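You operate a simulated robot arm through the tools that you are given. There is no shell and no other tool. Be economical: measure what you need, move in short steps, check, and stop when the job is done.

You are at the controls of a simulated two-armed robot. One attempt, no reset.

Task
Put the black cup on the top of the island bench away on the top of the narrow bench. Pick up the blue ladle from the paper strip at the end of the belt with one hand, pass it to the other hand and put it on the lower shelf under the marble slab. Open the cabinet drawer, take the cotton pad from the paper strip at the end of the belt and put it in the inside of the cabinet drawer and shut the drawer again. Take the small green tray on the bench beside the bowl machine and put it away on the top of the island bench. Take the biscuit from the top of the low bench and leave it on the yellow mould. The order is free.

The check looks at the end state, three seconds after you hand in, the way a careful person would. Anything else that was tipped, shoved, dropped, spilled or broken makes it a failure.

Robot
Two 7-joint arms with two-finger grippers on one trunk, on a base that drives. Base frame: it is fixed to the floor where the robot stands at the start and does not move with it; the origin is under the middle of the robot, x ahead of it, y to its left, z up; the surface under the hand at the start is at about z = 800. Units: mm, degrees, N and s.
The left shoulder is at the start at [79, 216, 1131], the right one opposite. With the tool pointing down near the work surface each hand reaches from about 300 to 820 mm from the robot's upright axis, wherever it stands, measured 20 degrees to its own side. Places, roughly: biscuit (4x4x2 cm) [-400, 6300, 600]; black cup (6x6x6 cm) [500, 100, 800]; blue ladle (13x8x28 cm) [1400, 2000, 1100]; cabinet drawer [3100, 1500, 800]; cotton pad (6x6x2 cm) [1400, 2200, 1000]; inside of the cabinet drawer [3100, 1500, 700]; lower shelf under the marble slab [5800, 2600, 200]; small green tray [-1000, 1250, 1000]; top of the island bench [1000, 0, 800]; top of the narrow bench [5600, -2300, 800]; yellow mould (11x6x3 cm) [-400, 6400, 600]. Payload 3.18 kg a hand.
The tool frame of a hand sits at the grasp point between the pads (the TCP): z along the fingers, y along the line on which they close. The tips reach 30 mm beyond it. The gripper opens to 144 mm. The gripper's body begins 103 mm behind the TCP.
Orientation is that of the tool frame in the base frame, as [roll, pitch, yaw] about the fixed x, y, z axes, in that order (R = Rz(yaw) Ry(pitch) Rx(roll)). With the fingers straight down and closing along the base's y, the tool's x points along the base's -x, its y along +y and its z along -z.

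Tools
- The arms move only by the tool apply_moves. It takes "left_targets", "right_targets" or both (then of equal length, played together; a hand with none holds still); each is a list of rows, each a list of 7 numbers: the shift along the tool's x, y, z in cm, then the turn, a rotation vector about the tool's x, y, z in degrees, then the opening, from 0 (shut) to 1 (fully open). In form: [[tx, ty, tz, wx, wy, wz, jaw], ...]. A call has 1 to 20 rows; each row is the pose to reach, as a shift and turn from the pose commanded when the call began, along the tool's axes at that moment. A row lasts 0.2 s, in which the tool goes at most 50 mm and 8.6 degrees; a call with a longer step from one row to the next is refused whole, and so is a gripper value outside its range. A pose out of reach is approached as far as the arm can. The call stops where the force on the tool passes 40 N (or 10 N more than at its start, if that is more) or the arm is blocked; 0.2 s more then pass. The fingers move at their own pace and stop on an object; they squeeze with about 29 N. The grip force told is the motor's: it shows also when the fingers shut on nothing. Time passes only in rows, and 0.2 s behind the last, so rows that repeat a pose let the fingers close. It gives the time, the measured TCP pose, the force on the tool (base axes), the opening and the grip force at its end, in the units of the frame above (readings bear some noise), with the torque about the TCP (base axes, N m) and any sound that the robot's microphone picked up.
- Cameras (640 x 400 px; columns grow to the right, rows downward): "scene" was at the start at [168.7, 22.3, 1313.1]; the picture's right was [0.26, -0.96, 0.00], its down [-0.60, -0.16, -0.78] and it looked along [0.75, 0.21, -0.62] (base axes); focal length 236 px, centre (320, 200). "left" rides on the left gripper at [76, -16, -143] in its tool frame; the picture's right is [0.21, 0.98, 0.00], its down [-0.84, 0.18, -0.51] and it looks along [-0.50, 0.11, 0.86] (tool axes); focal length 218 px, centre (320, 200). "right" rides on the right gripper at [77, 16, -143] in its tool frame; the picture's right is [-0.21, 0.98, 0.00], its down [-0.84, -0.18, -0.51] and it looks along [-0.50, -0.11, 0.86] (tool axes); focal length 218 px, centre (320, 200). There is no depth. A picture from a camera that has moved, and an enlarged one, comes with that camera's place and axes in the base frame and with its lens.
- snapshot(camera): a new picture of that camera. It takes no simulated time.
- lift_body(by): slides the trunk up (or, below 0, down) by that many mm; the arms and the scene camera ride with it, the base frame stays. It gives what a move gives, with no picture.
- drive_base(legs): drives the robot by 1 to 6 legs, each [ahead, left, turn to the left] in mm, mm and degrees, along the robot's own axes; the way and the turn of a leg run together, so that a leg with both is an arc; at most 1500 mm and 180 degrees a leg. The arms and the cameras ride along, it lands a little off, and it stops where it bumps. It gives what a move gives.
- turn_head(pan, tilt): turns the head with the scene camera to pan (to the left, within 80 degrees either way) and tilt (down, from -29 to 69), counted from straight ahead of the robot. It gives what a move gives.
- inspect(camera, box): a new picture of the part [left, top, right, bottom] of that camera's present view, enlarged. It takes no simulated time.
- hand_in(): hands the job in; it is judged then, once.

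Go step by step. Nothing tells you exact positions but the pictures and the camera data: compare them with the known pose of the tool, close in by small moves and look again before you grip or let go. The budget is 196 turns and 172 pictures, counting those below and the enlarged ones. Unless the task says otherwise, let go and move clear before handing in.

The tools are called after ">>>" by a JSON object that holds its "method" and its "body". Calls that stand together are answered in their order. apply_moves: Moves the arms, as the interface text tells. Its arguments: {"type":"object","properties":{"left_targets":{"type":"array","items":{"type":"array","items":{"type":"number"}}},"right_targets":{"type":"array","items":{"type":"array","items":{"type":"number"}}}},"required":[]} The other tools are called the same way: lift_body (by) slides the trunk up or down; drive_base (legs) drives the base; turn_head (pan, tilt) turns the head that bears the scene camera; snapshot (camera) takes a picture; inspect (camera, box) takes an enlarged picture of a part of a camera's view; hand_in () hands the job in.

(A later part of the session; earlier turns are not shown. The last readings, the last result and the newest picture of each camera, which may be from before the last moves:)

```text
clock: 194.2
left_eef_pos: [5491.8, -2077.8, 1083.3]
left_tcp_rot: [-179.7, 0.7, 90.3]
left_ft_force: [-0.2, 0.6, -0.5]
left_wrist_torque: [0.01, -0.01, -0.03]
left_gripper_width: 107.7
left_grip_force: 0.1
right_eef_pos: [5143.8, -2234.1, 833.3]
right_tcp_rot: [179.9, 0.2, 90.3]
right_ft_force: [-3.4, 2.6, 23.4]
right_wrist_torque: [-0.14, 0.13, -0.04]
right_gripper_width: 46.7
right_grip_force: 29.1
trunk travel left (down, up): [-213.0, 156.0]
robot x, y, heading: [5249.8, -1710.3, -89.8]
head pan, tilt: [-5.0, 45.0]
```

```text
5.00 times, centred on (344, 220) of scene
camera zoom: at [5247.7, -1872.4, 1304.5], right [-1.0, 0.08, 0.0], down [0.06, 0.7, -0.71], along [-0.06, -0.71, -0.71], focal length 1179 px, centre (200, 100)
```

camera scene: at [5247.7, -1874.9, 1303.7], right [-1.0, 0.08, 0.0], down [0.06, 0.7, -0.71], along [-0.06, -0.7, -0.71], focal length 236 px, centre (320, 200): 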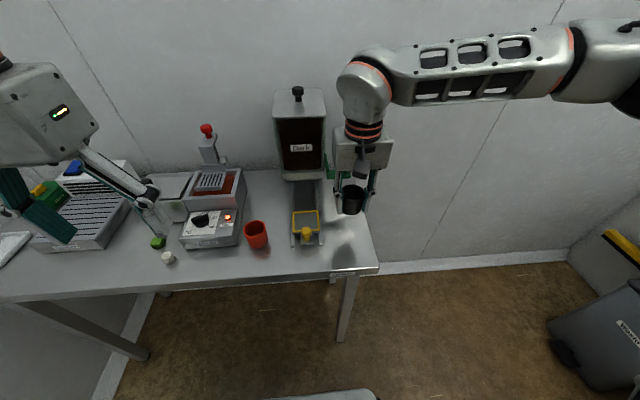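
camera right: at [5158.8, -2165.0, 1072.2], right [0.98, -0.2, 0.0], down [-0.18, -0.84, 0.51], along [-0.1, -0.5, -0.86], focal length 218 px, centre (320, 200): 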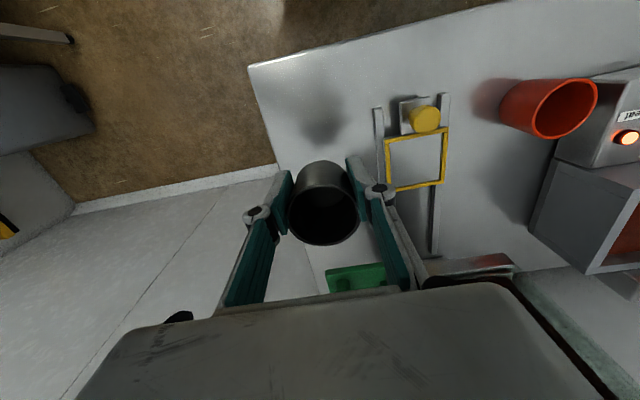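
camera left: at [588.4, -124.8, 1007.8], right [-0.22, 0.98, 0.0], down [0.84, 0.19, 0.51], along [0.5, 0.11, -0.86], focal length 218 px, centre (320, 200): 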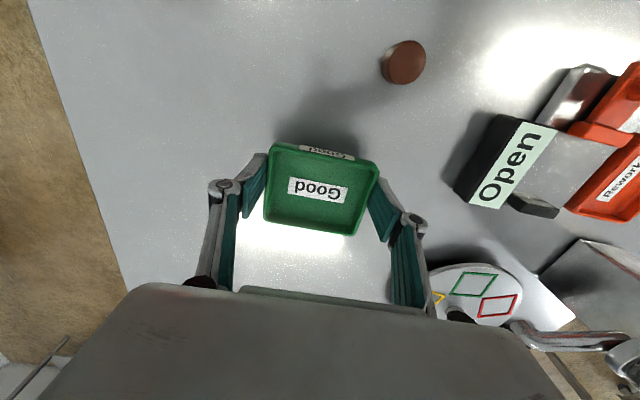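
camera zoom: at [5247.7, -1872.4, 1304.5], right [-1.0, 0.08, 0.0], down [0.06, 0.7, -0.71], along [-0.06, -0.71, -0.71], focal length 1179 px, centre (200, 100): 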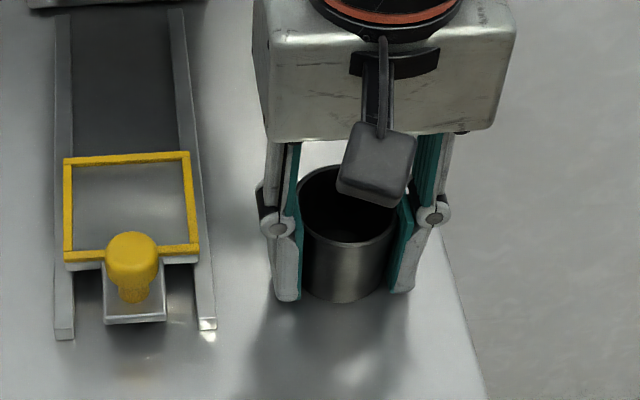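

The cup rests on the bench (23 N contact). I ease off, open slightly, rise and retract.

>>> {"method": "apply_moves", "body": {"right_targets": [[0, 0, -0.3, 0, 0, 0, 0.2], [0, 0, -0.3, 0, 0, 0, 0.42], [0, 0, -0.3, 0, 0, 0, 0.5], [0, 0, -0.3, 0, 0, 0, 0.5], [0, 0, -2, 0, 0, 0, 0.5], [0, 0, -5, 0, 0, 0, 0.5], [0, 0, -9, 0, 0, 0, 0.5], [0, 0, -13, 0, 0, 0, 0.5], [2, 0, -17, 0, 0, 0, 0.5], [5, -1, -20, 0, 0, 0, 0.5], [8.5, -2, -23, 0, 0, 0, 0.5], [12, -3, -26, 0, 0, 0, 0.5], [16, -4, -28, 0, 0, 0, 0.5]]}}

>>> {"method": "snapshot", "body": {"camera": "scene"}}

```text
clock: 197.0
left_eef_pos: [5491.2, -2076.9, 1081.9]
left_tcp_rot: [-179.8, 0.8, 90.3]
left_ft_force: [0.0, 0.5, 0.5]
left_wrist_torque: [0.02, -0.02, -0.01]
left_gripper_width: 107.9
left_grip_force: 0.1
right_eef_pos: [5099.8, -2073.7, 1113.3]
right_tcp_rot: [179.9, 0.1, 90.2]
right_ft_force: [-0.3, 0.5, -0.6]
right_wrist_torque: [-0.04, -0.04, 0.03]
right_gripper_width: 72.2
right_grip_force: 0.1
trunk travel left (down, up): [-213.0, 156.0]
robot x, y, heading: [5252.4, -1710.4, -90.0]
head pan, tilt: [-5.0, 45.0]
```

```text
111 pictures are left
camera scene: at [5247.5, -1873.5, 1304.0], right [-1.0, 0.08, 0.0], down [0.06, 0.7, -0.71], along [-0.06, -0.71, -0.71], focal length 236 px, centre (320, 200)
```

scene: 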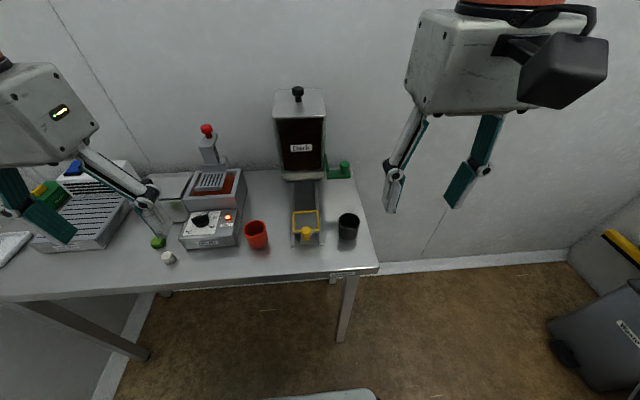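

The cup stands on the narrow bench. Now I drive back up the aisle and turn around for the belt end.

>>> {"method": "drive_base", "body": {"legs": [[0, -390, 0], [-1500, 0, 0], [-1500, 0, 0], [-1500, 0, 0], [-160, 0, 0], [0, 0, 180]]}}

>>> {"method": "turn_head", "body": {"pan": 60, "tilt": 25}}

>>> {"method": "snapshot", "body": {"camera": "scene"}}

>>> {"method": "turn_head", "body": {"pan": -70, "tilt": 30}}

>>> {"method": "snapshot", "body": {"camera": "scene"}}

```text
clock: 230.4
left_eef_pos: [4634.2, 3301.8, 1081.2]
left_tcp_rot: [-179.7, 0.7, -89.9]
left_ft_force: [0.6, 1.0, 0.8]
left_wrist_torque: [-0.01, 0.01, -0.02]
left_gripper_width: 107.8
left_grip_force: 0.0
right_eef_pos: [5024.3, 3296.8, 1112.1]
right_tcp_rot: [-180.0, -0.1, -89.9]
right_ft_force: [-0.4, -0.5, -1.0]
right_wrist_torque: [0.02, 0.03, 0.02]
right_gripper_width: 72.1
right_grip_force: 0.1
trunk travel left (down, up): [-213.0, 156.0]
robot x, y, heading: [4868.7, 2927.6, 89.9]
head pan, tilt: [-5.0, 45.0]
```

```text
clock: 231.8
left_eef_pos: [4634.5, 3302.2, 1081.2]
left_tcp_rot: [-179.8, 0.8, -89.9]
left_ft_force: [0.2, -0.5, -0.7]
left_wrist_torque: [0.0, 0.01, 0.01]
left_gripper_width: 107.9
left_grip_force: 0.0
right_eef_pos: [5024.1, 3297.5, 1112.4]
right_tcp_rot: [-180.0, -0.1, -89.9]
right_ft_force: [0.0, -0.2, 0.9]
right_wrist_torque: [0.02, -0.04, 0.03]
right_gripper_width: 72.1
right_grip_force: 0.1
trunk travel left (down, up): [-213.0, 156.0]
robot x, y, heading: [4870.4, 2929.2, 90.1]
head pan, tilt: [60.0, 25.0]
```

```text
110 pictures are left
camera scene: at [4791.0, 3061.9, 1334.3], right [0.5, 0.87, 0.0], down [0.37, -0.21, -0.91], along [-0.78, 0.45, -0.42], focal length 236 px, centre (320, 200)
```

scene: 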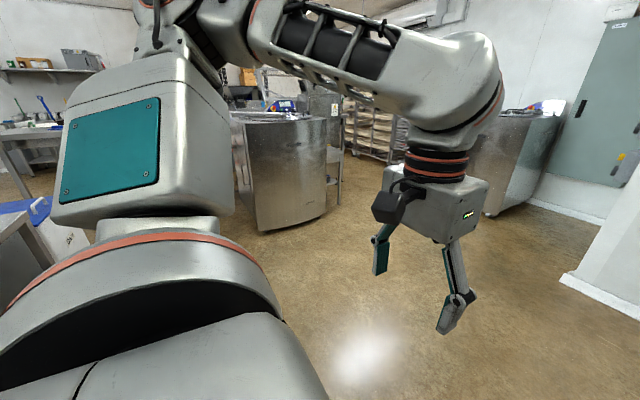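

```text
clock: 233.9
left_eef_pos: [4633.9, 3301.6, 1081.4]
left_tcp_rot: [-179.7, 0.6, -89.8]
left_ft_force: [0.6, -0.6, -0.4]
left_wrist_torque: [0.01, -0.02, -0.02]
left_gripper_width: 107.7
left_grip_force: 0.0
right_eef_pos: [5024.7, 3297.8, 1112.9]
right_tcp_rot: [180.0, -0.1, -89.9]
right_ft_force: [-0.1, 0.5, -0.2]
right_wrist_torque: [0.0, -0.01, -0.02]
right_gripper_width: 71.9
right_grip_force: 0.1
trunk travel left (down, up): [-213.0, 156.0]
robot x, y, heading: [4871.3, 2931.4, 90.1]
head pan, tilt: [-70.0, 30.0]
```

```text
109 pictures are left
camera scene: at [4955.8, 3046.9, 1326.4], right [0.34, -0.94, 0.0], down [-0.47, -0.17, -0.87], along [0.81, 0.3, -0.5], focal length 236 px, centre (320, 200)
```

scene: 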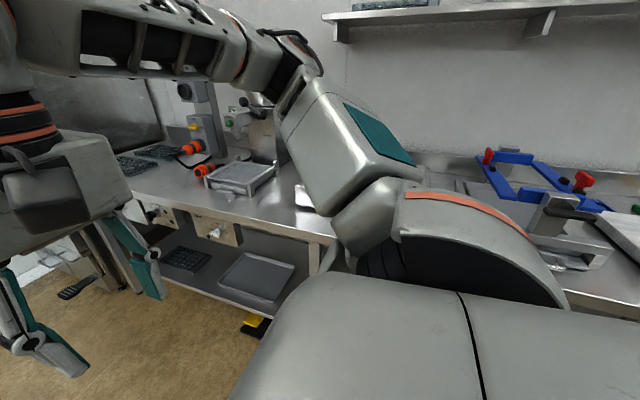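

I continue back through the corridor, down to the aisle and across to the front of the belt end.

>>> {"method": "drive_base", "body": {"legs": [[0, 1250, 0], [0, 1190, 0], [-1500, 0, 0], [-250, 0, 0], [0, 1000, 0]]}}

>>> {"method": "turn_head", "body": {"pan": 0, "tilt": 28}}

>>> {"method": "snapshot", "body": {"camera": "scene"}}

```text
clock: 272.6
left_eef_pos: [1191.3, 1527.2, 1081.9]
left_tcp_rot: [-179.8, 0.8, -88.5]
left_ft_force: [0.2, -0.9, 0.9]
left_wrist_torque: [0.03, -0.02, -0.03]
left_gripper_width: 107.9
left_grip_force: 0.0
right_eef_pos: [1580.6, 1530.8, 1111.8]
right_tcp_rot: [180.0, -0.2, -88.6]
right_ft_force: [-0.4, 0.0, 0.6]
right_wrist_torque: [0.01, -0.03, 0.01]
right_gripper_width: 72.0
right_grip_force: 0.1
trunk travel left (down, up): [-213.0, 156.0]
robot x, y, heading: [1439.1, 1161.7, 91.4]
head pan, tilt: [-70.0, 30.0]
```

```text
clock: 274.0
left_eef_pos: [1190.8, 1528.0, 1082.5]
left_tcp_rot: [-179.7, 0.7, -88.5]
left_ft_force: [-0.5, -0.3, -0.9]
left_wrist_torque: [-0.02, 0.01, 0.03]
left_gripper_width: 107.8
left_grip_force: 0.0
right_eef_pos: [1580.6, 1531.6, 1112.8]
right_tcp_rot: [-179.9, -0.2, -88.6]
right_ft_force: [0.1, 0.0, 0.3]
right_wrist_torque: [-0.01, -0.01, -0.01]
right_gripper_width: 72.0
right_grip_force: 0.0
trunk travel left (down, up): [-213.0, 156.0]
robot x, y, heading: [1434.7, 1160.3, 91.6]
head pan, tilt: [0.0, 28.0]
```

```text
108 pictures are left
camera scene: at [1432.3, 1338.3, 1329.6], right [1.0, 0.02, 0.0], down [0.01, -0.47, -0.88], along [-0.02, 0.88, -0.47], focal length 236 px, centre (320, 200)
```

scene: 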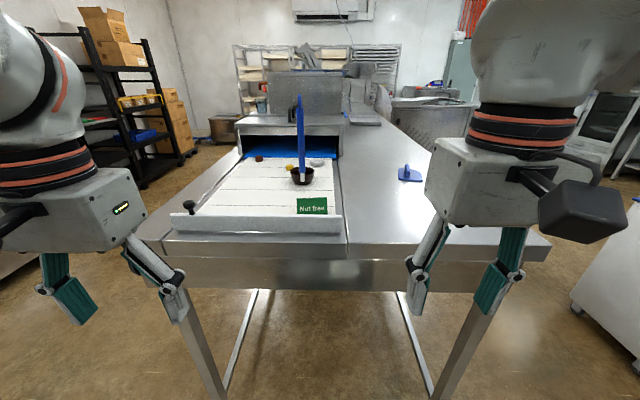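

The paper strip is ahead with the ladle standing on it. I enlarge it.

>>> {"method": "inspect", "body": {"camera": "scene", "box": [215, 85, 375, 225]}}

```text
2.86 times, centred on (295, 155) of scene
camera zoom: at [1432.3, 1338.3, 1329.6], right [1.0, 0.02, 0.0], down [0.01, -0.47, -0.88], along [-0.02, 0.88, -0.47], focal length 674 px, centre (391, 329)
```

zoom: 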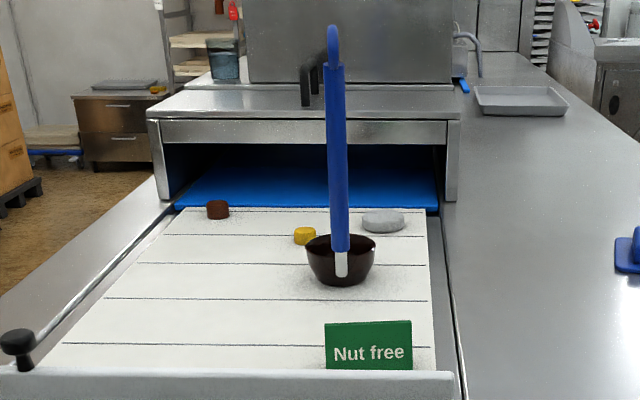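

The ladle stands upright: handle near x 1358, y about 2065, top z about 1280; the cotton pad is near [1399, 2280]. I raise the trunk and drive closer so the right hand can take the handle from above.

>>> {"method": "lift_body", "body": {"by": 150}}

>>> {"method": "drive_base", "body": {"legs": [[0, 170, -1.5], [290, 0, 0]]}}

>>> {"method": "turn_head", "body": {"pan": -5, "tilt": 35}}

>>> {"method": "snapshot", "body": {"camera": "scene"}}

>>> {"method": "snapshot", "body": {"camera": "right"}}

```text
clock: 275.8
left_eef_pos: [1189.2, 1529.2, 1232.4]
left_tcp_rot: [-179.7, 0.6, -88.6]
left_ft_force: [-0.4, 0.1, 0.3]
left_wrist_torque: [-0.05, 0.0, -0.02]
left_gripper_width: 108.3
left_grip_force: 0.1
right_eef_pos: [1580.6, 1532.3, 1261.3]
right_tcp_rot: [-179.9, -0.2, -88.6]
right_ft_force: [0.1, -0.5, 0.1]
right_wrist_torque: [-0.03, -0.04, 0.01]
right_gripper_width: 71.7
right_grip_force: 0.2
trunk travel left (down, up): [-363.0, 6.0]
robot x, y, heading: [1438.5, 1163.7, 91.7]
head pan, tilt: [0.0, 28.0]
```

```text
clock: 279.5
left_eef_pos: [1032.2, 1822.1, 1231.5]
left_tcp_rot: [-179.6, 0.7, -90.0]
left_ft_force: [-0.2, 0.1, 0.1]
left_wrist_torque: [0.02, 0.02, -0.01]
left_gripper_width: 108.0
left_grip_force: 0.1
right_eef_pos: [1421.3, 1815.8, 1261.5]
right_tcp_rot: [-180.0, -0.2, -90.0]
right_ft_force: [0.1, 0.1, 0.0]
right_wrist_torque: [0.0, 0.01, -0.01]
right_gripper_width: 72.0
right_grip_force: 0.1
trunk travel left (down, up): [-363.0, 6.0]
robot x, y, heading: [1266.4, 1451.2, 89.7]
head pan, tilt: [0.0, 28.0]
```

```text
clock: 280.2
left_eef_pos: [1031.4, 1822.3, 1232.6]
left_tcp_rot: [-179.8, 0.7, -90.0]
left_ft_force: [-0.4, -0.1, 0.4]
left_wrist_torque: [0.0, 0.01, 0.0]
left_gripper_width: 108.1
left_grip_force: 0.0
right_eef_pos: [1422.2, 1816.4, 1262.3]
right_tcp_rot: [-179.9, -0.1, -90.0]
right_ft_force: [-0.2, 0.4, 1.0]
right_wrist_torque: [0.03, -0.02, -0.02]
right_gripper_width: 71.7
right_grip_force: 0.1
trunk travel left (down, up): [-363.0, 6.0]
robot x, y, heading: [1264.6, 1449.1, 89.9]
head pan, tilt: [-5.0, 35.0]
```

```text
106 pictures are left
camera scene: at [1275.7, 1577.9, 1471.2], right [1.0, -0.09, 0.0], down [-0.05, -0.57, -0.82], along [0.07, 0.82, -0.57], focal length 236 px, centre (320, 200)
```

scene: 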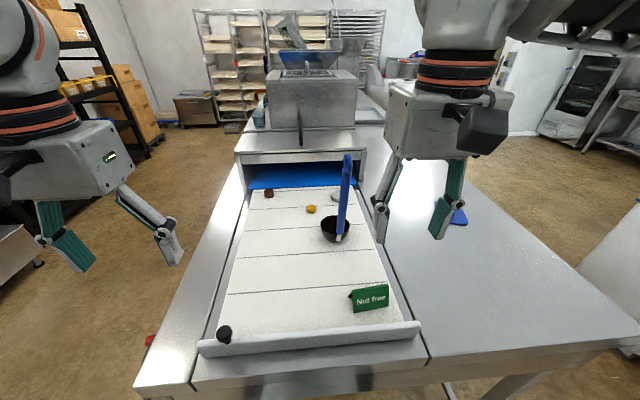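

```text
105 pictures are left
camera right: at [1406.0, 1738.8, 1405.9], right [-0.98, 0.21, 0.0], down [0.18, 0.84, 0.51], along [0.11, 0.5, -0.86], focal length 218 px, centre (320, 200)
```

right: 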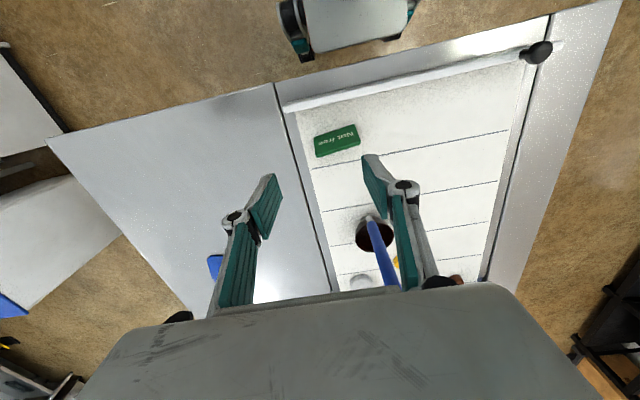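

I enlarge the ladle to see how its handle leans.

>>> {"method": "inspect", "body": {"camera": "scene", "box": [285, 140, 405, 260]}}

```text
3.33 times, centred on (345, 200) of scene
camera zoom: at [1275.7, 1577.9, 1471.2], right [1.0, -0.09, 0.0], down [-0.05, -0.57, -0.82], along [0.07, 0.82, -0.57], focal length 786 px, centre (237, 200)
```

zoom: 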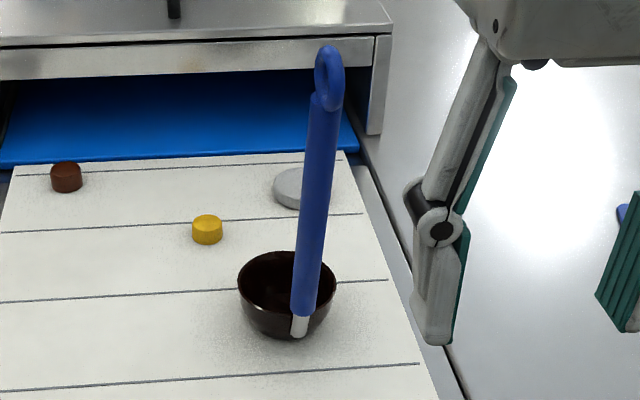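

The handle is nearly vertical at about [1366, 2012]. I bring the right hand forward at handle height with the fingers straddling it, and check before reaching it.

>>> {"method": "apply_moves", "body": {"right_targets": [[-2, 2, 1, 0, 0, 0, 0.65], [-5, 4, 2, 0, 0, 0, 0.65], [-8, 5.6, 2.7, 0, 0, 0, 0.65], [-11, 5.6, 2.7, 0, 0, 0, 0.65], [-12.5, 5.6, 2.7, 0, 0, 0, 0.65]]}}

>>> {"method": "snapshot", "body": {"camera": "right"}}

>>> {"method": "snapshot", "body": {"camera": "scene"}}

```text
clock: 281.4
left_eef_pos: [1030.8, 1822.2, 1231.2]
left_tcp_rot: [-179.6, 0.7, -90.0]
left_ft_force: [-0.2, 0.6, -0.7]
left_wrist_torque: [-0.01, 0.01, 0.03]
left_gripper_width: 108.1
left_grip_force: 0.1
right_eef_pos: [1365.5, 1941.6, 1236.0]
right_tcp_rot: [180.0, -0.2, -90.0]
right_ft_force: [1.5, -0.2, 0.3]
right_wrist_torque: [0.02, -0.05, 0.02]
right_gripper_width: 93.5
right_grip_force: 0.1
trunk travel left (down, up): [-363.0, 6.0]
robot x, y, heading: [1268.9, 1451.2, 89.9]
head pan, tilt: [-5.0, 35.0]
```

```text
103 pictures are left
camera right: at [1350.0, 1864.2, 1379.4], right [-0.98, 0.21, 0.0], down [0.18, 0.84, 0.51], along [0.11, 0.49, -0.86], focal length 218 px, centre (320, 200)
```

right: 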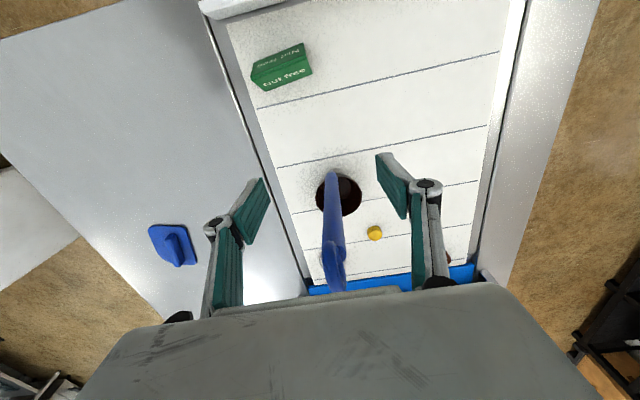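

```text
102 pictures are left
camera scene: at [1275.5, 1578.0, 1471.1], right [1.0, -0.09, 0.0], down [-0.05, -0.57, -0.82], along [0.07, 0.82, -0.57], focal length 236 px, centre (320, 200)
```

scene: 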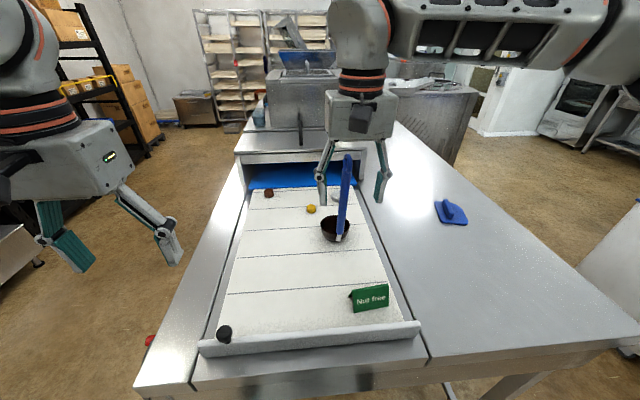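

The handle runs from about [1366, 2019, 1040] to [1367, 1990, 1280], centred between the fingers. I move the last 54 mm forward and grip.

>>> {"method": "apply_moves", "body": {"right_targets": [[-2.5, -0.1, 0.3, 0, 0, 0, 0.65], [-4.5, -0.1, 0.6, 0, 0, 0, 0.65], [-5.4, -0.1, 0.6, 0, 0, 0, 0.65], [-5.4, -0.1, 0.6, 0, 0, 0, 0.4], [-5.4, -0.1, 0.6, 0, 0, 0, 0.2], [-5.4, -0.1, 0.6, 0, 0, 0, 0.05], [-5.4, -0.1, 0.6, 0, 0, 0, 0.05]]}}

>>> {"method": "inspect", "body": {"camera": "scene", "box": [280, 80, 440, 260]}}

>>> {"method": "snapshot", "body": {"camera": "right"}}

```text
clock: 283.0
left_eef_pos: [1031.5, 1821.3, 1231.7]
left_tcp_rot: [-179.8, 0.7, -90.1]
left_ft_force: [0.6, 0.2, 1.0]
left_wrist_torque: [0.01, 0.01, -0.01]
left_gripper_width: 107.9
left_grip_force: 0.0
right_eef_pos: [1365.7, 1994.5, 1229.7]
right_tcp_rot: [-179.9, -0.1, -90.1]
right_ft_force: [0.6, -0.8, -0.6]
right_wrist_torque: [-0.02, -0.01, -0.02]
right_gripper_width: 18.9
right_grip_force: 28.5
trunk travel left (down, up): [-363.0, 6.0]
robot x, y, heading: [1265.4, 1449.6, 89.8]
head pan, tilt: [-5.0, 35.0]
```

```text
2.22 times, centred on (360, 170) of scene
camera zoom: at [1275.7, 1577.8, 1471.1], right [1.0, -0.09, 0.0], down [-0.05, -0.57, -0.82], along [0.07, 0.82, -0.57], focal length 524 px, centre (231, 267)
```

zoom: 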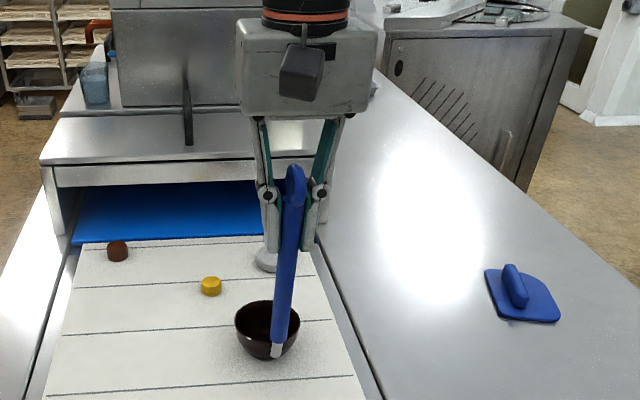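

```text
100 pictures are left
camera right: at [1351.0, 1917.4, 1372.6], right [-0.98, 0.21, 0.0], down [0.18, 0.84, 0.51], along [0.11, 0.5, -0.86], focal length 218 px, centre (320, 200)
```

right: 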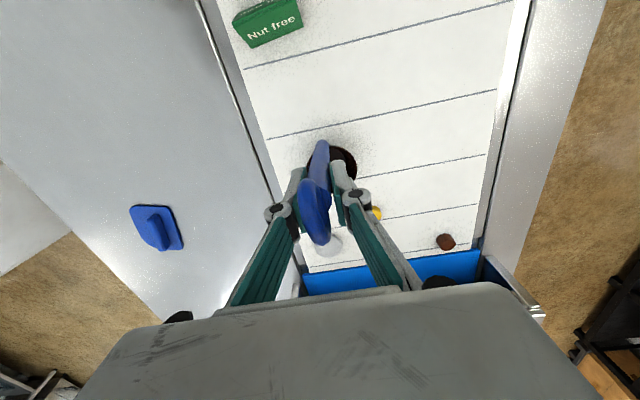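

The handle is gripped at 19 mm. I lift it 90 mm straight up and check.

>>> {"method": "apply_moves", "body": {"right_targets": [[0, 0, -1, 0, 0, 0, 0.05], [0, 0, -3, 0, 0, 0, 0.05], [0, 0, -5, 0, 0, 0, 0.05], [0, 0, -7, 0, 0, 0, 0.05], [0, 0, -9, 0, 0, 0, 0.05]]}}

>>> {"method": "snapshot", "body": {"camera": "scene"}}

```text
clock: 284.2
left_eef_pos: [1030.2, 1821.3, 1231.4]
left_tcp_rot: [-179.7, 0.7, -90.0]
left_ft_force: [-0.6, 0.2, 0.1]
left_wrist_torque: [-0.01, -0.06, -0.02]
left_gripper_width: 107.9
left_grip_force: 0.0
right_eef_pos: [1365.3, 1995.8, 1318.8]
right_tcp_rot: [-180.0, -0.1, -90.0]
right_ft_force: [-0.3, -0.6, -1.0]
right_wrist_torque: [-0.01, -0.01, -0.02]
right_gripper_width: 19.0
right_grip_force: 29.0
trunk travel left (down, up): [-363.0, 6.0]
robot x, y, heading: [1265.4, 1447.2, 89.6]
head pan, tilt: [-5.0, 35.0]
```

```text
99 pictures are left
camera scene: at [1275.4, 1577.5, 1471.2], right [1.0, -0.09, 0.0], down [-0.05, -0.57, -0.82], along [0.07, 0.82, -0.57], focal length 236 px, centre (320, 200)
```

scene: 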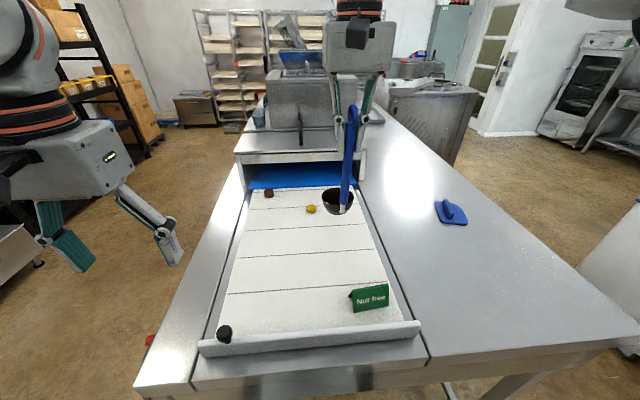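

The ladle is in the right hand and upright. I back away from the table, then pitch the left hand forward to receive it.

>>> {"method": "drive_base", "body": {"legs": [[-450, 0, 0]]}}

>>> {"method": "apply_moves", "body": {"left_targets": [[-1, 0, 0.5, 2, -7.3, 3.4, 0.6], [-2, 0, 1, 3.9, -14.6, 6.8, 0.6], [-3, 0, 1.5, 5.9, -22, 10.2, 0.6], [-4, 0, 2, 7.9, -29.3, 13.6, 0.6], [-5, 0, 2.5, 9.8, -36.6, 17, 0.6], [-6, 0, 3, 11.8, -44, 20.4, 0.6], [-7, 0, 3.5, 13.7, -51.3, 23.8, 0.6], [-7.5, 0, 4, 15.7, -58.6, 27.2, 0.6], [-7.5, 0, 4, 15.7, -58.6, 27.2, 0.6]]}}

>>> {"method": "turn_head", "body": {"pan": 0, "tilt": 30}}

>>> {"method": "snapshot", "body": {"camera": "scene"}}

```text
clock: 286.9
left_eef_pos: [1029.4, 1378.3, 1232.0]
left_tcp_rot: [-179.8, 0.8, -89.9]
left_ft_force: [-0.6, 0.3, 1.3]
left_wrist_torque: [-0.02, -0.03, -0.01]
left_gripper_width: 107.8
left_grip_force: 0.0
right_eef_pos: [1365.2, 1551.7, 1318.8]
right_tcp_rot: [180.0, -0.1, -89.9]
right_ft_force: [-0.2, -0.3, -1.7]
right_wrist_torque: [-0.03, -0.02, -0.02]
right_gripper_width: 18.9
right_grip_force: 29.4
trunk travel left (down, up): [-363.0, 6.0]
robot x, y, heading: [1267.4, 1005.7, 89.8]
head pan, tilt: [-5.0, 35.0]
```

```text
clock: 288.9
left_eef_pos: [1014.3, 1511.7, 1203.5]
left_tcp_rot: [179.7, 60.8, -120.4]
left_ft_force: [0.4, -0.2, 0.3]
left_wrist_torque: [0.04, 0.04, 0.05]
left_gripper_width: 86.3
left_grip_force: 0.0
left hand out of reach, approached as far as the arm can: row 5, 6, 7, 8, 9
right_eef_pos: [1367.4, 1550.6, 1319.5]
right_tcp_rot: [179.9, -0.1, -89.9]
right_ft_force: [0.8, -0.8, -1.8]
right_wrist_torque: [-0.06, 0.02, -0.02]
right_gripper_width: 18.8
right_grip_force: 28.6
trunk travel left (down, up): [-363.0, 6.0]
robot x, y, heading: [1265.0, 1007.7, 90.0]
head pan, tilt: [-5.0, 35.0]
```

```text
clock: 289.5
left_eef_pos: [1014.5, 1510.8, 1202.4]
left_tcp_rot: [179.8, 60.7, -120.2]
left_ft_force: [-0.9, 1.3, 0.3]
left_wrist_torque: [-0.01, 0.02, 0.02]
left_gripper_width: 86.3
left_grip_force: 0.0
right_eef_pos: [1365.9, 1551.7, 1319.1]
right_tcp_rot: [-180.0, -0.1, -89.9]
right_ft_force: [0.5, 0.2, -0.8]
right_wrist_torque: [-0.07, 0.0, 0.0]
right_gripper_width: 19.0
right_grip_force: 28.9
trunk travel left (down, up): [-363.0, 6.0]
robot x, y, heading: [1265.4, 1005.4, 89.8]
head pan, tilt: [0.0, 30.0]
```

```text
98 pictures are left
camera scene: at [1267.3, 1137.0, 1478.9], right [1.0, 0.0, 0.0], down [0.0, -0.5, -0.87], along [0.0, 0.87, -0.5], focal length 236 px, centre (320, 200)
```

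scene: 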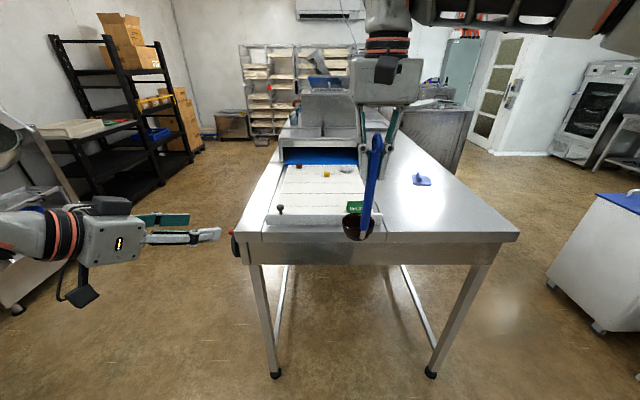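

The left hand points forward-right and slightly down. I bring the ladle to the middle with the right hand and move the left hand to a pre-grasp 120 mm from the handle.

>>> {"method": "apply_moves", "body": {"left_targets": [[0, 0, 0, 0, 0, 0, 0.6], [0, 0, 0, 0, 0, 0, 0.6], [-0.3, -4.3, 1.2, 0, 0, 0, 0.6], [-0.6, -8.7, 2.4, 0, 0, 0, 0.6], [-0.9, -13, 3.6, 0, 0, 0, 0.6], [-1.2, -17.4, 4.8, 0, 0, 0, 0.6]], "right_targets": [[0, 3, 0, 0, 0, 0, 0.05], [0, 6, 0, 0, 0, 0, 0.05], [0, 9, 0, 0, 0, 0, 0.05], [0, 11.7, 0, 0, 0, 0, 0.05], [0, 11.7, 0, 0, 0, 0, 0.05], [0, 11.7, 0, 0, 0, 0, 0.05]]}}

>>> {"method": "snapshot", "body": {"camera": "scene"}}

>>> {"method": "snapshot", "body": {"camera": "left"}}

```text
clock: 290.9
left_eef_pos: [1204.0, 1497.9, 1193.0]
left_tcp_rot: [179.6, 60.8, -120.2]
left_ft_force: [-0.2, 0.6, 0.5]
left_wrist_torque: [-0.02, 0.02, 0.03]
left_gripper_width: 86.7
left_grip_force: 0.0
left hand out of reach, approached as far as the arm can: row 3, 4, 5, 6
right_eef_pos: [1249.8, 1552.3, 1318.6]
right_tcp_rot: [179.9, -0.1, -89.9]
right_ft_force: [0.2, -0.2, -1.3]
right_wrist_torque: [-0.04, 0.02, 0.03]
right_gripper_width: 18.8
right_grip_force: 28.9
trunk travel left (down, up): [-363.0, 6.0]
robot x, y, heading: [1268.5, 1003.8, 89.9]
head pan, tilt: [0.0, 30.0]
```

```text
97 pictures are left
camera scene: at [1269.0, 1137.4, 1478.8], right [1.0, 0.0, 0.0], down [0.0, -0.5, -0.87], along [0.0, 0.87, -0.5], focal length 236 px, centre (320, 200)
```

scene: 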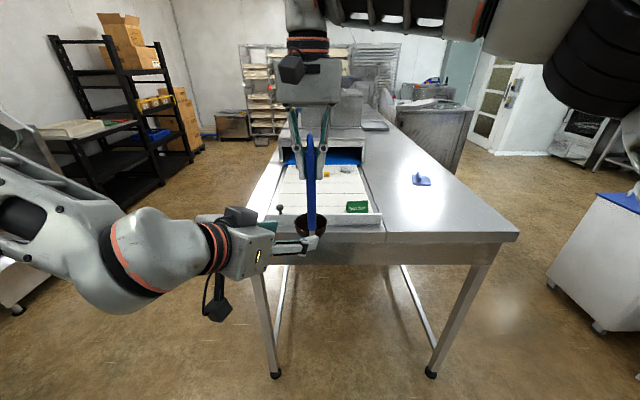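

```text
96 pictures are left
camera left: at [1137.7, 1347.7, 1197.1], right [-0.9, 0.4, -0.18], down [-0.17, 0.06, 0.98], along [0.4, 0.91, 0.01], focal length 218 px, centre (320, 200)
```

left: 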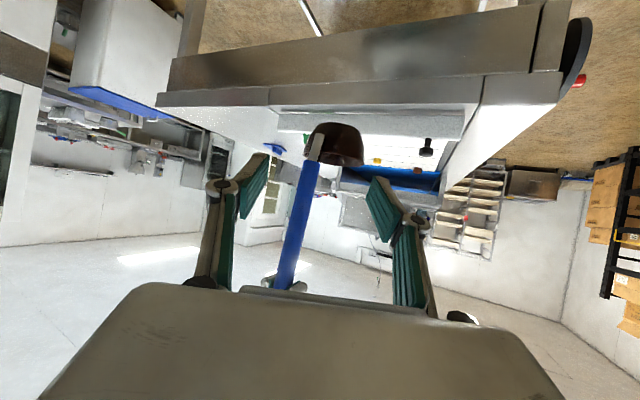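

The handle lies between the left fingers. I slide the left hand the last 84 mm onto it and close.

>>> {"method": "apply_moves", "body": {"left_targets": [[-1.35, -0.4, 2.4, 0, 0, 0, 0.6], [-2.7, -0.8, 4.85, 0, 0, 0, 0.6], [-4.06, -1.15, 7.27, 0, 0, 0, 0.6], [-4.06, -1.15, 7.27, 0, 0, 0, 0.6]]}}

>>> {"method": "snapshot", "body": {"camera": "left"}}

>>> {"method": "inspect", "body": {"camera": "scene", "box": [200, 100, 400, 300]}}

```text
clock: 291.9
left_eef_pos: [1239.7, 1562.6, 1197.6]
left_tcp_rot: [179.7, 60.7, -120.2]
left_ft_force: [0.8, 1.3, 0.6]
left_wrist_torque: [0.0, 0.02, -0.01]
left_gripper_width: 86.5
left_grip_force: 0.1
left hand out of reach, approached as far as the arm can: row 3, 4
right_eef_pos: [1248.7, 1551.1, 1318.9]
right_tcp_rot: [-180.0, -0.1, -90.0]
right_ft_force: [0.4, -0.4, -0.8]
right_wrist_torque: [-0.05, 0.01, -0.02]
right_gripper_width: 18.9
right_grip_force: 28.8
trunk travel left (down, up): [-363.0, 6.0]
robot x, y, heading: [1263.1, 1005.9, 90.0]
head pan, tilt: [0.0, 30.0]
```

```text
95 pictures are left
camera left: at [1172.5, 1413.0, 1200.9], right [-0.9, 0.4, -0.18], down [-0.17, 0.06, 0.98], along [0.41, 0.91, 0.01], focal length 218 px, centre (320, 200)
```

left: 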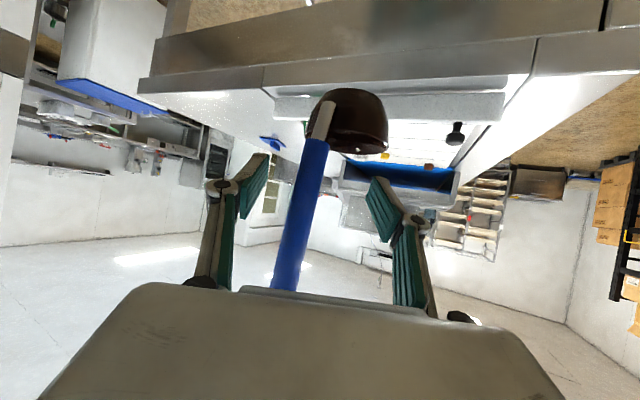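

```text
2.00 times, centred on (300, 200) of scene
camera zoom: at [1267.5, 1136.9, 1478.9], right [1.0, 0.0, 0.0], down [0.0, -0.5, -0.87], along [0.0, 0.87, -0.5], focal length 472 px, centre (360, 200)
```

zoom: 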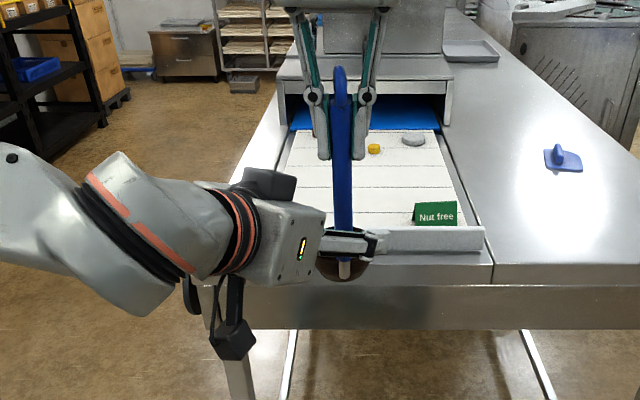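

The handle is 10 mm off-centre in the left jaw. I correct that sideways, then close.

>>> {"method": "apply_moves", "body": {"left_targets": [[-0.1, -0.6, 0.2, 0, 0, 0, 0.6], [-0.2, -1.1, 0.4, 0, 0, 0, 0.4], [-0.2, -1.1, 0.4, 0, 0, 0, 0.25], [-0.2, -1.1, 0.4, 0, 0, 0, 0.25]]}}

>>> {"method": "snapshot", "body": {"camera": "left"}}

```text
clock: 292.9
left_eef_pos: [1240.6, 1560.0, 1199.4]
left_tcp_rot: [179.8, 60.7, -120.2]
left_ft_force: [0.7, -0.4, 0.4]
left_wrist_torque: [0.0, 0.01, -0.03]
left_gripper_width: 36.2
left_grip_force: 0.6
left hand out of reach, approached as far as the arm can: row 1, 2, 3, 4
right_eef_pos: [1248.8, 1550.8, 1318.8]
right_tcp_rot: [180.0, -0.2, -89.9]
right_ft_force: [0.2, -0.4, -0.8]
right_wrist_torque: [-0.02, 0.04, -0.01]
right_gripper_width: 18.7
right_grip_force: 29.0
trunk travel left (down, up): [-363.0, 6.0]
robot x, y, heading: [1269.1, 1005.8, 89.9]
head pan, tilt: [0.0, 30.0]
```

```text
93 pictures are left
camera left: at [1173.3, 1410.5, 1203.6], right [-0.9, 0.4, -0.18], down [-0.17, 0.06, 0.98], along [0.41, 0.91, 0.01], focal length 218 px, centre (320, 200)
```

left: 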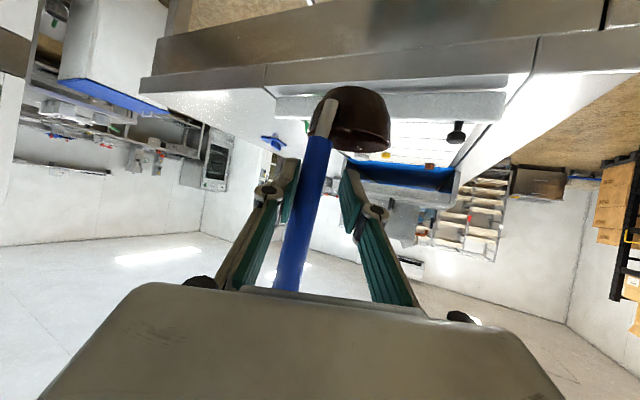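

The left arm is at its limit, so I shift the ladle 9 mm toward the jaw centre with the right hand instead, then close the left fingers.

>>> {"method": "apply_moves", "body": {"right_targets": [[-0.2, 0.5, 0, 0, 0, 0, 0.05], [-0.3, 0.9, 0, 0, 0, 0, 0.05], [-0.3, 0.9, 0, 0, 0, 0, 0.05], [-0.3, 0.9, 0, 0, 0, 0, 0.05], [-0.3, 0.9, 0, 0, 0, 0, 0.05]], "left_targets": [[0, 0, 0, 0, 0, 0, 0.25], [0, 0, 0, 0, 0, 0, 0.25], [0, 0, 0, 0, 0, 0, 0.1], [0, 0, 0, 0, 0, 0, 0.05], [0, 0, 0, 0, 0, 0, 0.05]]}}

>>> {"method": "snapshot", "body": {"camera": "left"}}

>>> {"method": "inspect", "body": {"camera": "scene", "box": [200, 100, 400, 300]}}

```text
clock: 294.1
left_eef_pos: [1239.7, 1561.1, 1200.1]
left_tcp_rot: [179.8, 60.8, -120.3]
left_ft_force: [4.0, 1.4, -1.4]
left_wrist_torque: [0.6, 0.62, 0.06]
left_gripper_width: 18.5
left_grip_force: 28.9
right_eef_pos: [1239.4, 1554.8, 1319.9]
right_tcp_rot: [-180.0, -0.1, -89.9]
right_ft_force: [-4.2, -1.8, 0.6]
right_wrist_torque: [-0.75, -0.16, -0.05]
right_gripper_width: 18.7
right_grip_force: 29.1
trunk travel left (down, up): [-363.0, 6.0]
robot x, y, heading: [1268.6, 1006.6, 90.0]
head pan, tilt: [0.0, 30.0]
```

```text
92 pictures are left
camera left: at [1173.4, 1410.5, 1203.4], right [-0.9, 0.4, -0.18], down [-0.17, 0.06, 0.98], along [0.41, 0.91, 0.01], focal length 218 px, centre (320, 200)
```

left: 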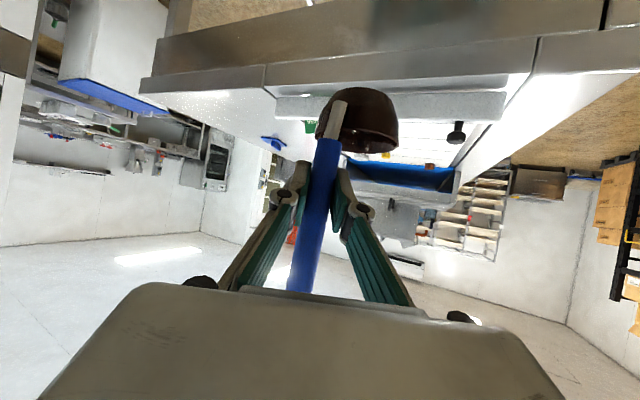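

```text
2.00 times, centred on (300, 200) of scene
camera zoom: at [1267.6, 1136.9, 1478.9], right [1.0, 0.0, 0.0], down [0.0, -0.5, -0.87], along [0.0, 0.87, -0.5], focal length 472 px, centre (360, 200)
```

zoom: 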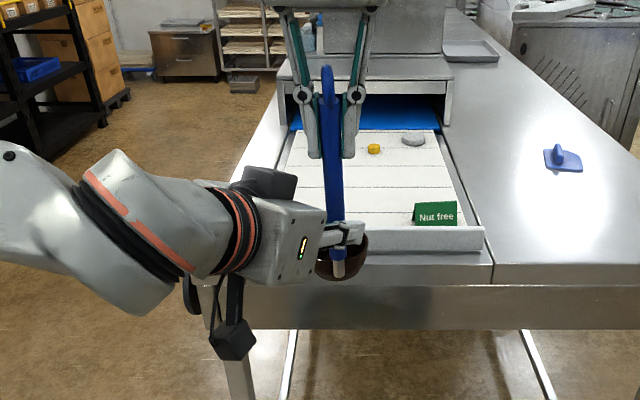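

Both hands hold the handle. I open the right hand and lift it up off the handle.

>>> {"method": "apply_moves", "body": {"right_targets": [[0, 0, 0, 0, 0, 0, 0.3], [0, 0, 0, 0, 0, 0, 0.5], [0, 0, -2, 0, 0, 0, 0.5], [0, 0, -5, 0, 0, 0, 0.5], [0, 0, -8.5, 0, 0, 0, 0.5], [0, 0, -11, 0, 0, 0, 0.5]]}}

>>> {"method": "inspect", "body": {"camera": "scene", "box": [200, 80, 420, 300]}}

```text
clock: 295.5
left_eef_pos: [1239.4, 1559.5, 1199.4]
left_tcp_rot: [179.8, 60.7, -120.3]
left_ft_force: [0.0, 0.6, -0.5]
left_wrist_torque: [-0.05, 0.0, 0.03]
left_gripper_width: 18.0
left_grip_force: 29.2
right_eef_pos: [1247.2, 1538.2, 1364.0]
right_tcp_rot: [179.8, -0.1, -90.0]
right_ft_force: [1.0, 0.4, -1.0]
right_wrist_torque: [0.01, -0.01, -0.02]
right_gripper_width: 71.9
right_grip_force: 0.1
right hand out of reach, approached as far as the arm can: row 4, 5, 6
trunk travel left (down, up): [-363.0, 6.0]
robot x, y, heading: [1269.9, 1009.4, 89.9]
head pan, tilt: [0.0, 30.0]
```

```text
1.82 times, centred on (310, 190) of scene
camera zoom: at [1268.0, 1137.3, 1478.9], right [1.0, 0.0, 0.0], down [0.0, -0.5, -0.87], along [0.0, 0.87, -0.5], focal length 429 px, centre (338, 218)
```

zoom: 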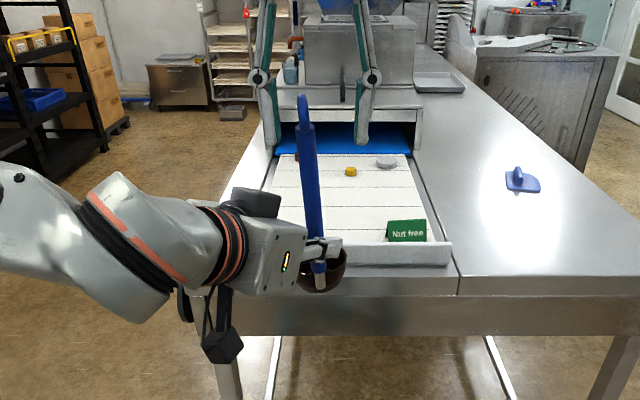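

The ladle is in the left hand alone. I retract the right hand backward and to the right.

>>> {"method": "apply_moves", "body": {"right_targets": [[4, 0, 0, 0, 0, 0, 0.5], [8, 0, 0, 0, 0, 0, 0.5], [12, -1, 0, 0, 0, 0, 0.5], [14, -5, 1, 0, 0, 0, 0.5], [15, -9.5, 2, 0, 0, 0, 0.5], [15, -14, 4, 0, 0, 0, 0.5], [15, -18, 6, 0, 0, 0, 0.5]]}}

>>> {"method": "snapshot", "body": {"camera": "scene"}}

```text
clock: 297.1
left_eef_pos: [1242.0, 1560.1, 1200.9]
left_tcp_rot: [179.8, 60.8, -120.3]
left_ft_force: [0.9, 0.3, 0.0]
left_wrist_torque: [-0.07, 0.04, 0.03]
left_gripper_width: 17.9
left_grip_force: 29.5
right_eef_pos: [1426.0, 1387.0, 1305.2]
right_tcp_rot: [179.9, -0.2, -89.9]
right_ft_force: [0.0, 0.0, 0.4]
right_wrist_torque: [-0.01, 0.02, -0.01]
right_gripper_width: 71.9
right_grip_force: 0.1
trunk travel left (down, up): [-363.0, 6.0]
robot x, y, heading: [1264.9, 1002.2, 89.8]
head pan, tilt: [0.0, 30.0]
```

```text
89 pictures are left
camera scene: at [1269.3, 1136.7, 1478.9], right [1.0, 0.0, 0.0], down [0.0, -0.5, -0.87], along [0.0, 0.87, -0.5], focal length 236 px, centre (320, 200)
```

scene: 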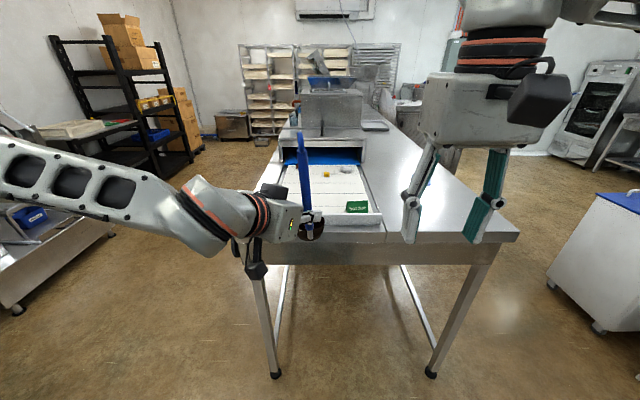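

The ladle is secure in the left hand. Before leaving I test in free air whether the right arm can reach 660 mm ahead at pad height, to see whether I can fetch the pad as well.

>>> {"method": "apply_moves", "body": {"right_targets": [[-3, 0, 3, 0, 0, 0, 0.5], [-6, 0, 6, 0, 0, 0, 0.5], [-9, 0, 9, 0, 0, 0, 0.5], [-12, 0, 12, 0, 0, 0, 0.5], [-15, 0, 15, 0, 0, 0, 0.5], [-18, 0, 18, 0, 0, 0, 0.5], [-21, 0, 21, 0, 0, 0, 0.5], [-24, 0, 24, 0, 0, 0, 0.5], [-27, 0, 27, 0, 0, 0, 0.5]]}}

```text
clock: 299.1
left_eef_pos: [1239.1, 1559.9, 1199.7]
left_tcp_rot: [179.9, 60.7, -120.1]
left_ft_force: [0.6, 0.1, -0.4]
left_wrist_torque: [-0.05, -0.01, 0.02]
left_gripper_width: 17.9
left_grip_force: 29.5
right_eef_pos: [1426.0, 1657.6, 1034.6]
right_tcp_rot: [-180.0, 0.0, -90.0]
right_ft_force: [0.4, 0.1, 0.3]
right_wrist_torque: [-0.04, -0.03, 0.0]
right_gripper_width: 72.3
right_grip_force: 0.0
trunk travel left (down, up): [-363.0, 6.0]
robot x, y, heading: [1267.5, 1004.1, 90.4]
head pan, tilt: [0.0, 30.0]
```

Reached easily. I test a little further, to 790 mm.

>>> {"method": "apply_moves", "body": {"right_targets": [[-3, 0, 0, 0, 0, 0, 0.5], [-6, 0, 0, 0, 0, 0, 0.5], [-9, 0, 0, 0, 0, 0, 0.5]]}}

```text
clock: 299.9
left_eef_pos: [1240.0, 1560.7, 1200.6]
left_tcp_rot: [179.8, 60.9, -120.1]
left_ft_force: [-1.0, -0.1, 0.3]
left_wrist_torque: [-0.04, 0.02, 0.02]
left_gripper_width: 17.8
left_grip_force: 29.1
right_eef_pos: [1426.9, 1696.5, 1035.2]
right_tcp_rot: [-180.0, -0.2, -89.8]
right_ft_force: [0.0, -0.3, 0.0]
right_wrist_torque: [-0.01, 0.01, 0.0]
right_gripper_width: 71.8
right_grip_force: 0.1
right hand out of reach, approached as far as the arm can: row 2, 3
trunk travel left (down, up): [-363.0, 6.0]
robot x, y, heading: [1262.9, 1011.5, 90.0]
head pan, tilt: [0.0, 30.0]
```

Right-arm reach is about 690 mm; fetching the pad with the ladle in hand would crowd the oven tunnel, so I deliver the ladle first. I tuck the right hand and drive to the aisle.

>>> {"method": "apply_moves", "body": {"right_targets": [[4, 0, -2, 0, 0, 0, 0.5], [8, 0, -4, 0, 0, 0, 0.5], [12, 0, -6, 0, 0, 0, 0.5], [16, 0, -8, 0, 0, 0, 0.5], [20, 0, -10, 0, 0, 0, 0.5], [24, 0, -12, 0, 0, 0, 0.5], [28, -1, -14, 0, 0, 0, 0.5], [31, -2, -16, 0, 0, 0, 0.5]]}}

>>> {"method": "drive_base", "body": {"legs": [[0, -1170, 0], [1450, 0, 0], [450, 0, 0], [0, 0, -90], [1250, 0, 0], [1150, 0, 0]]}}

>>> {"method": "turn_head", "body": {"pan": -25, "tilt": 30}}

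>>> {"method": "snapshot", "body": {"camera": "scene"}}

```text
clock: 301.7
left_eef_pos: [1240.4, 1559.7, 1201.9]
left_tcp_rot: [179.8, 60.8, -120.4]
left_ft_force: [-0.3, 0.5, 0.6]
left_wrist_torque: [-0.05, 0.03, 0.0]
left_gripper_width: 17.7
left_grip_force: 28.9
right_eef_pos: [1446.7, 1385.2, 1193.4]
right_tcp_rot: [179.9, 0.0, -90.0]
right_ft_force: [0.2, -0.3, 1.1]
right_wrist_torque: [0.03, 0.05, -0.03]
right_gripper_width: 71.9
right_grip_force: 0.0
trunk travel left (down, up): [-363.0, 6.0]
robot x, y, heading: [1267.1, 1007.2, 89.8]
head pan, tilt: [0.0, 30.0]
```

```text
clock: 311.6
left_eef_pos: [2378.4, 1548.3, 1203.2]
left_tcp_rot: [-179.5, 61.3, -119.9]
left_ft_force: [-0.2, 0.8, -1.1]
left_wrist_torque: [-0.07, 0.04, 0.01]
left_gripper_width: 17.8
left_grip_force: 28.6
right_eef_pos: [2582.3, 1373.9, 1200.2]
right_tcp_rot: [-179.3, 0.4, -89.8]
right_ft_force: [-0.4, 0.0, -0.2]
right_wrist_torque: [0.0, -0.02, 0.0]
right_gripper_width: 72.2
right_grip_force: 0.0
trunk travel left (down, up): [-363.0, 6.0]
robot x, y, heading: [2414.6, 1001.5, 89.7]
head pan, tilt: [0.0, 30.0]
stopped in leg 1: the robot was blocked; the commanded pose is now the measured one
```

```text
clock: 312.5
left_eef_pos: [2378.3, 1549.5, 1203.9]
left_tcp_rot: [-179.3, 61.4, -119.7]
left_ft_force: [0.8, 0.2, -1.8]
left_wrist_torque: [-0.04, 0.03, -0.02]
left_gripper_width: 17.7
left_grip_force: 28.6
right_eef_pos: [2582.4, 1373.8, 1198.2]
right_tcp_rot: [-179.2, 0.3, -89.8]
right_ft_force: [0.4, 0.4, -0.2]
right_wrist_torque: [0.04, -0.02, -0.03]
right_gripper_width: 72.1
right_grip_force: 0.0
trunk travel left (down, up): [-363.0, 6.0]
robot x, y, heading: [2413.9, 1003.8, 89.8]
head pan, tilt: [-25.0, 30.0]
```

```text
88 pictures are left
camera scene: at [2438.4, 1115.2, 1480.2], right [0.9, -0.43, 0.01], down [-0.2, -0.45, -0.87], along [0.38, 0.79, -0.49], focal length 236 px, centre (320, 200)
```

scene: 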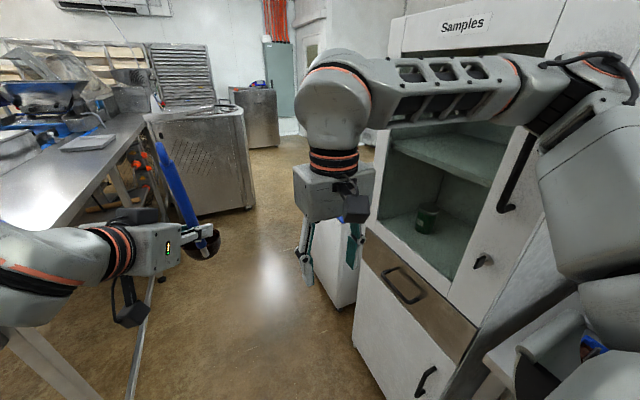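

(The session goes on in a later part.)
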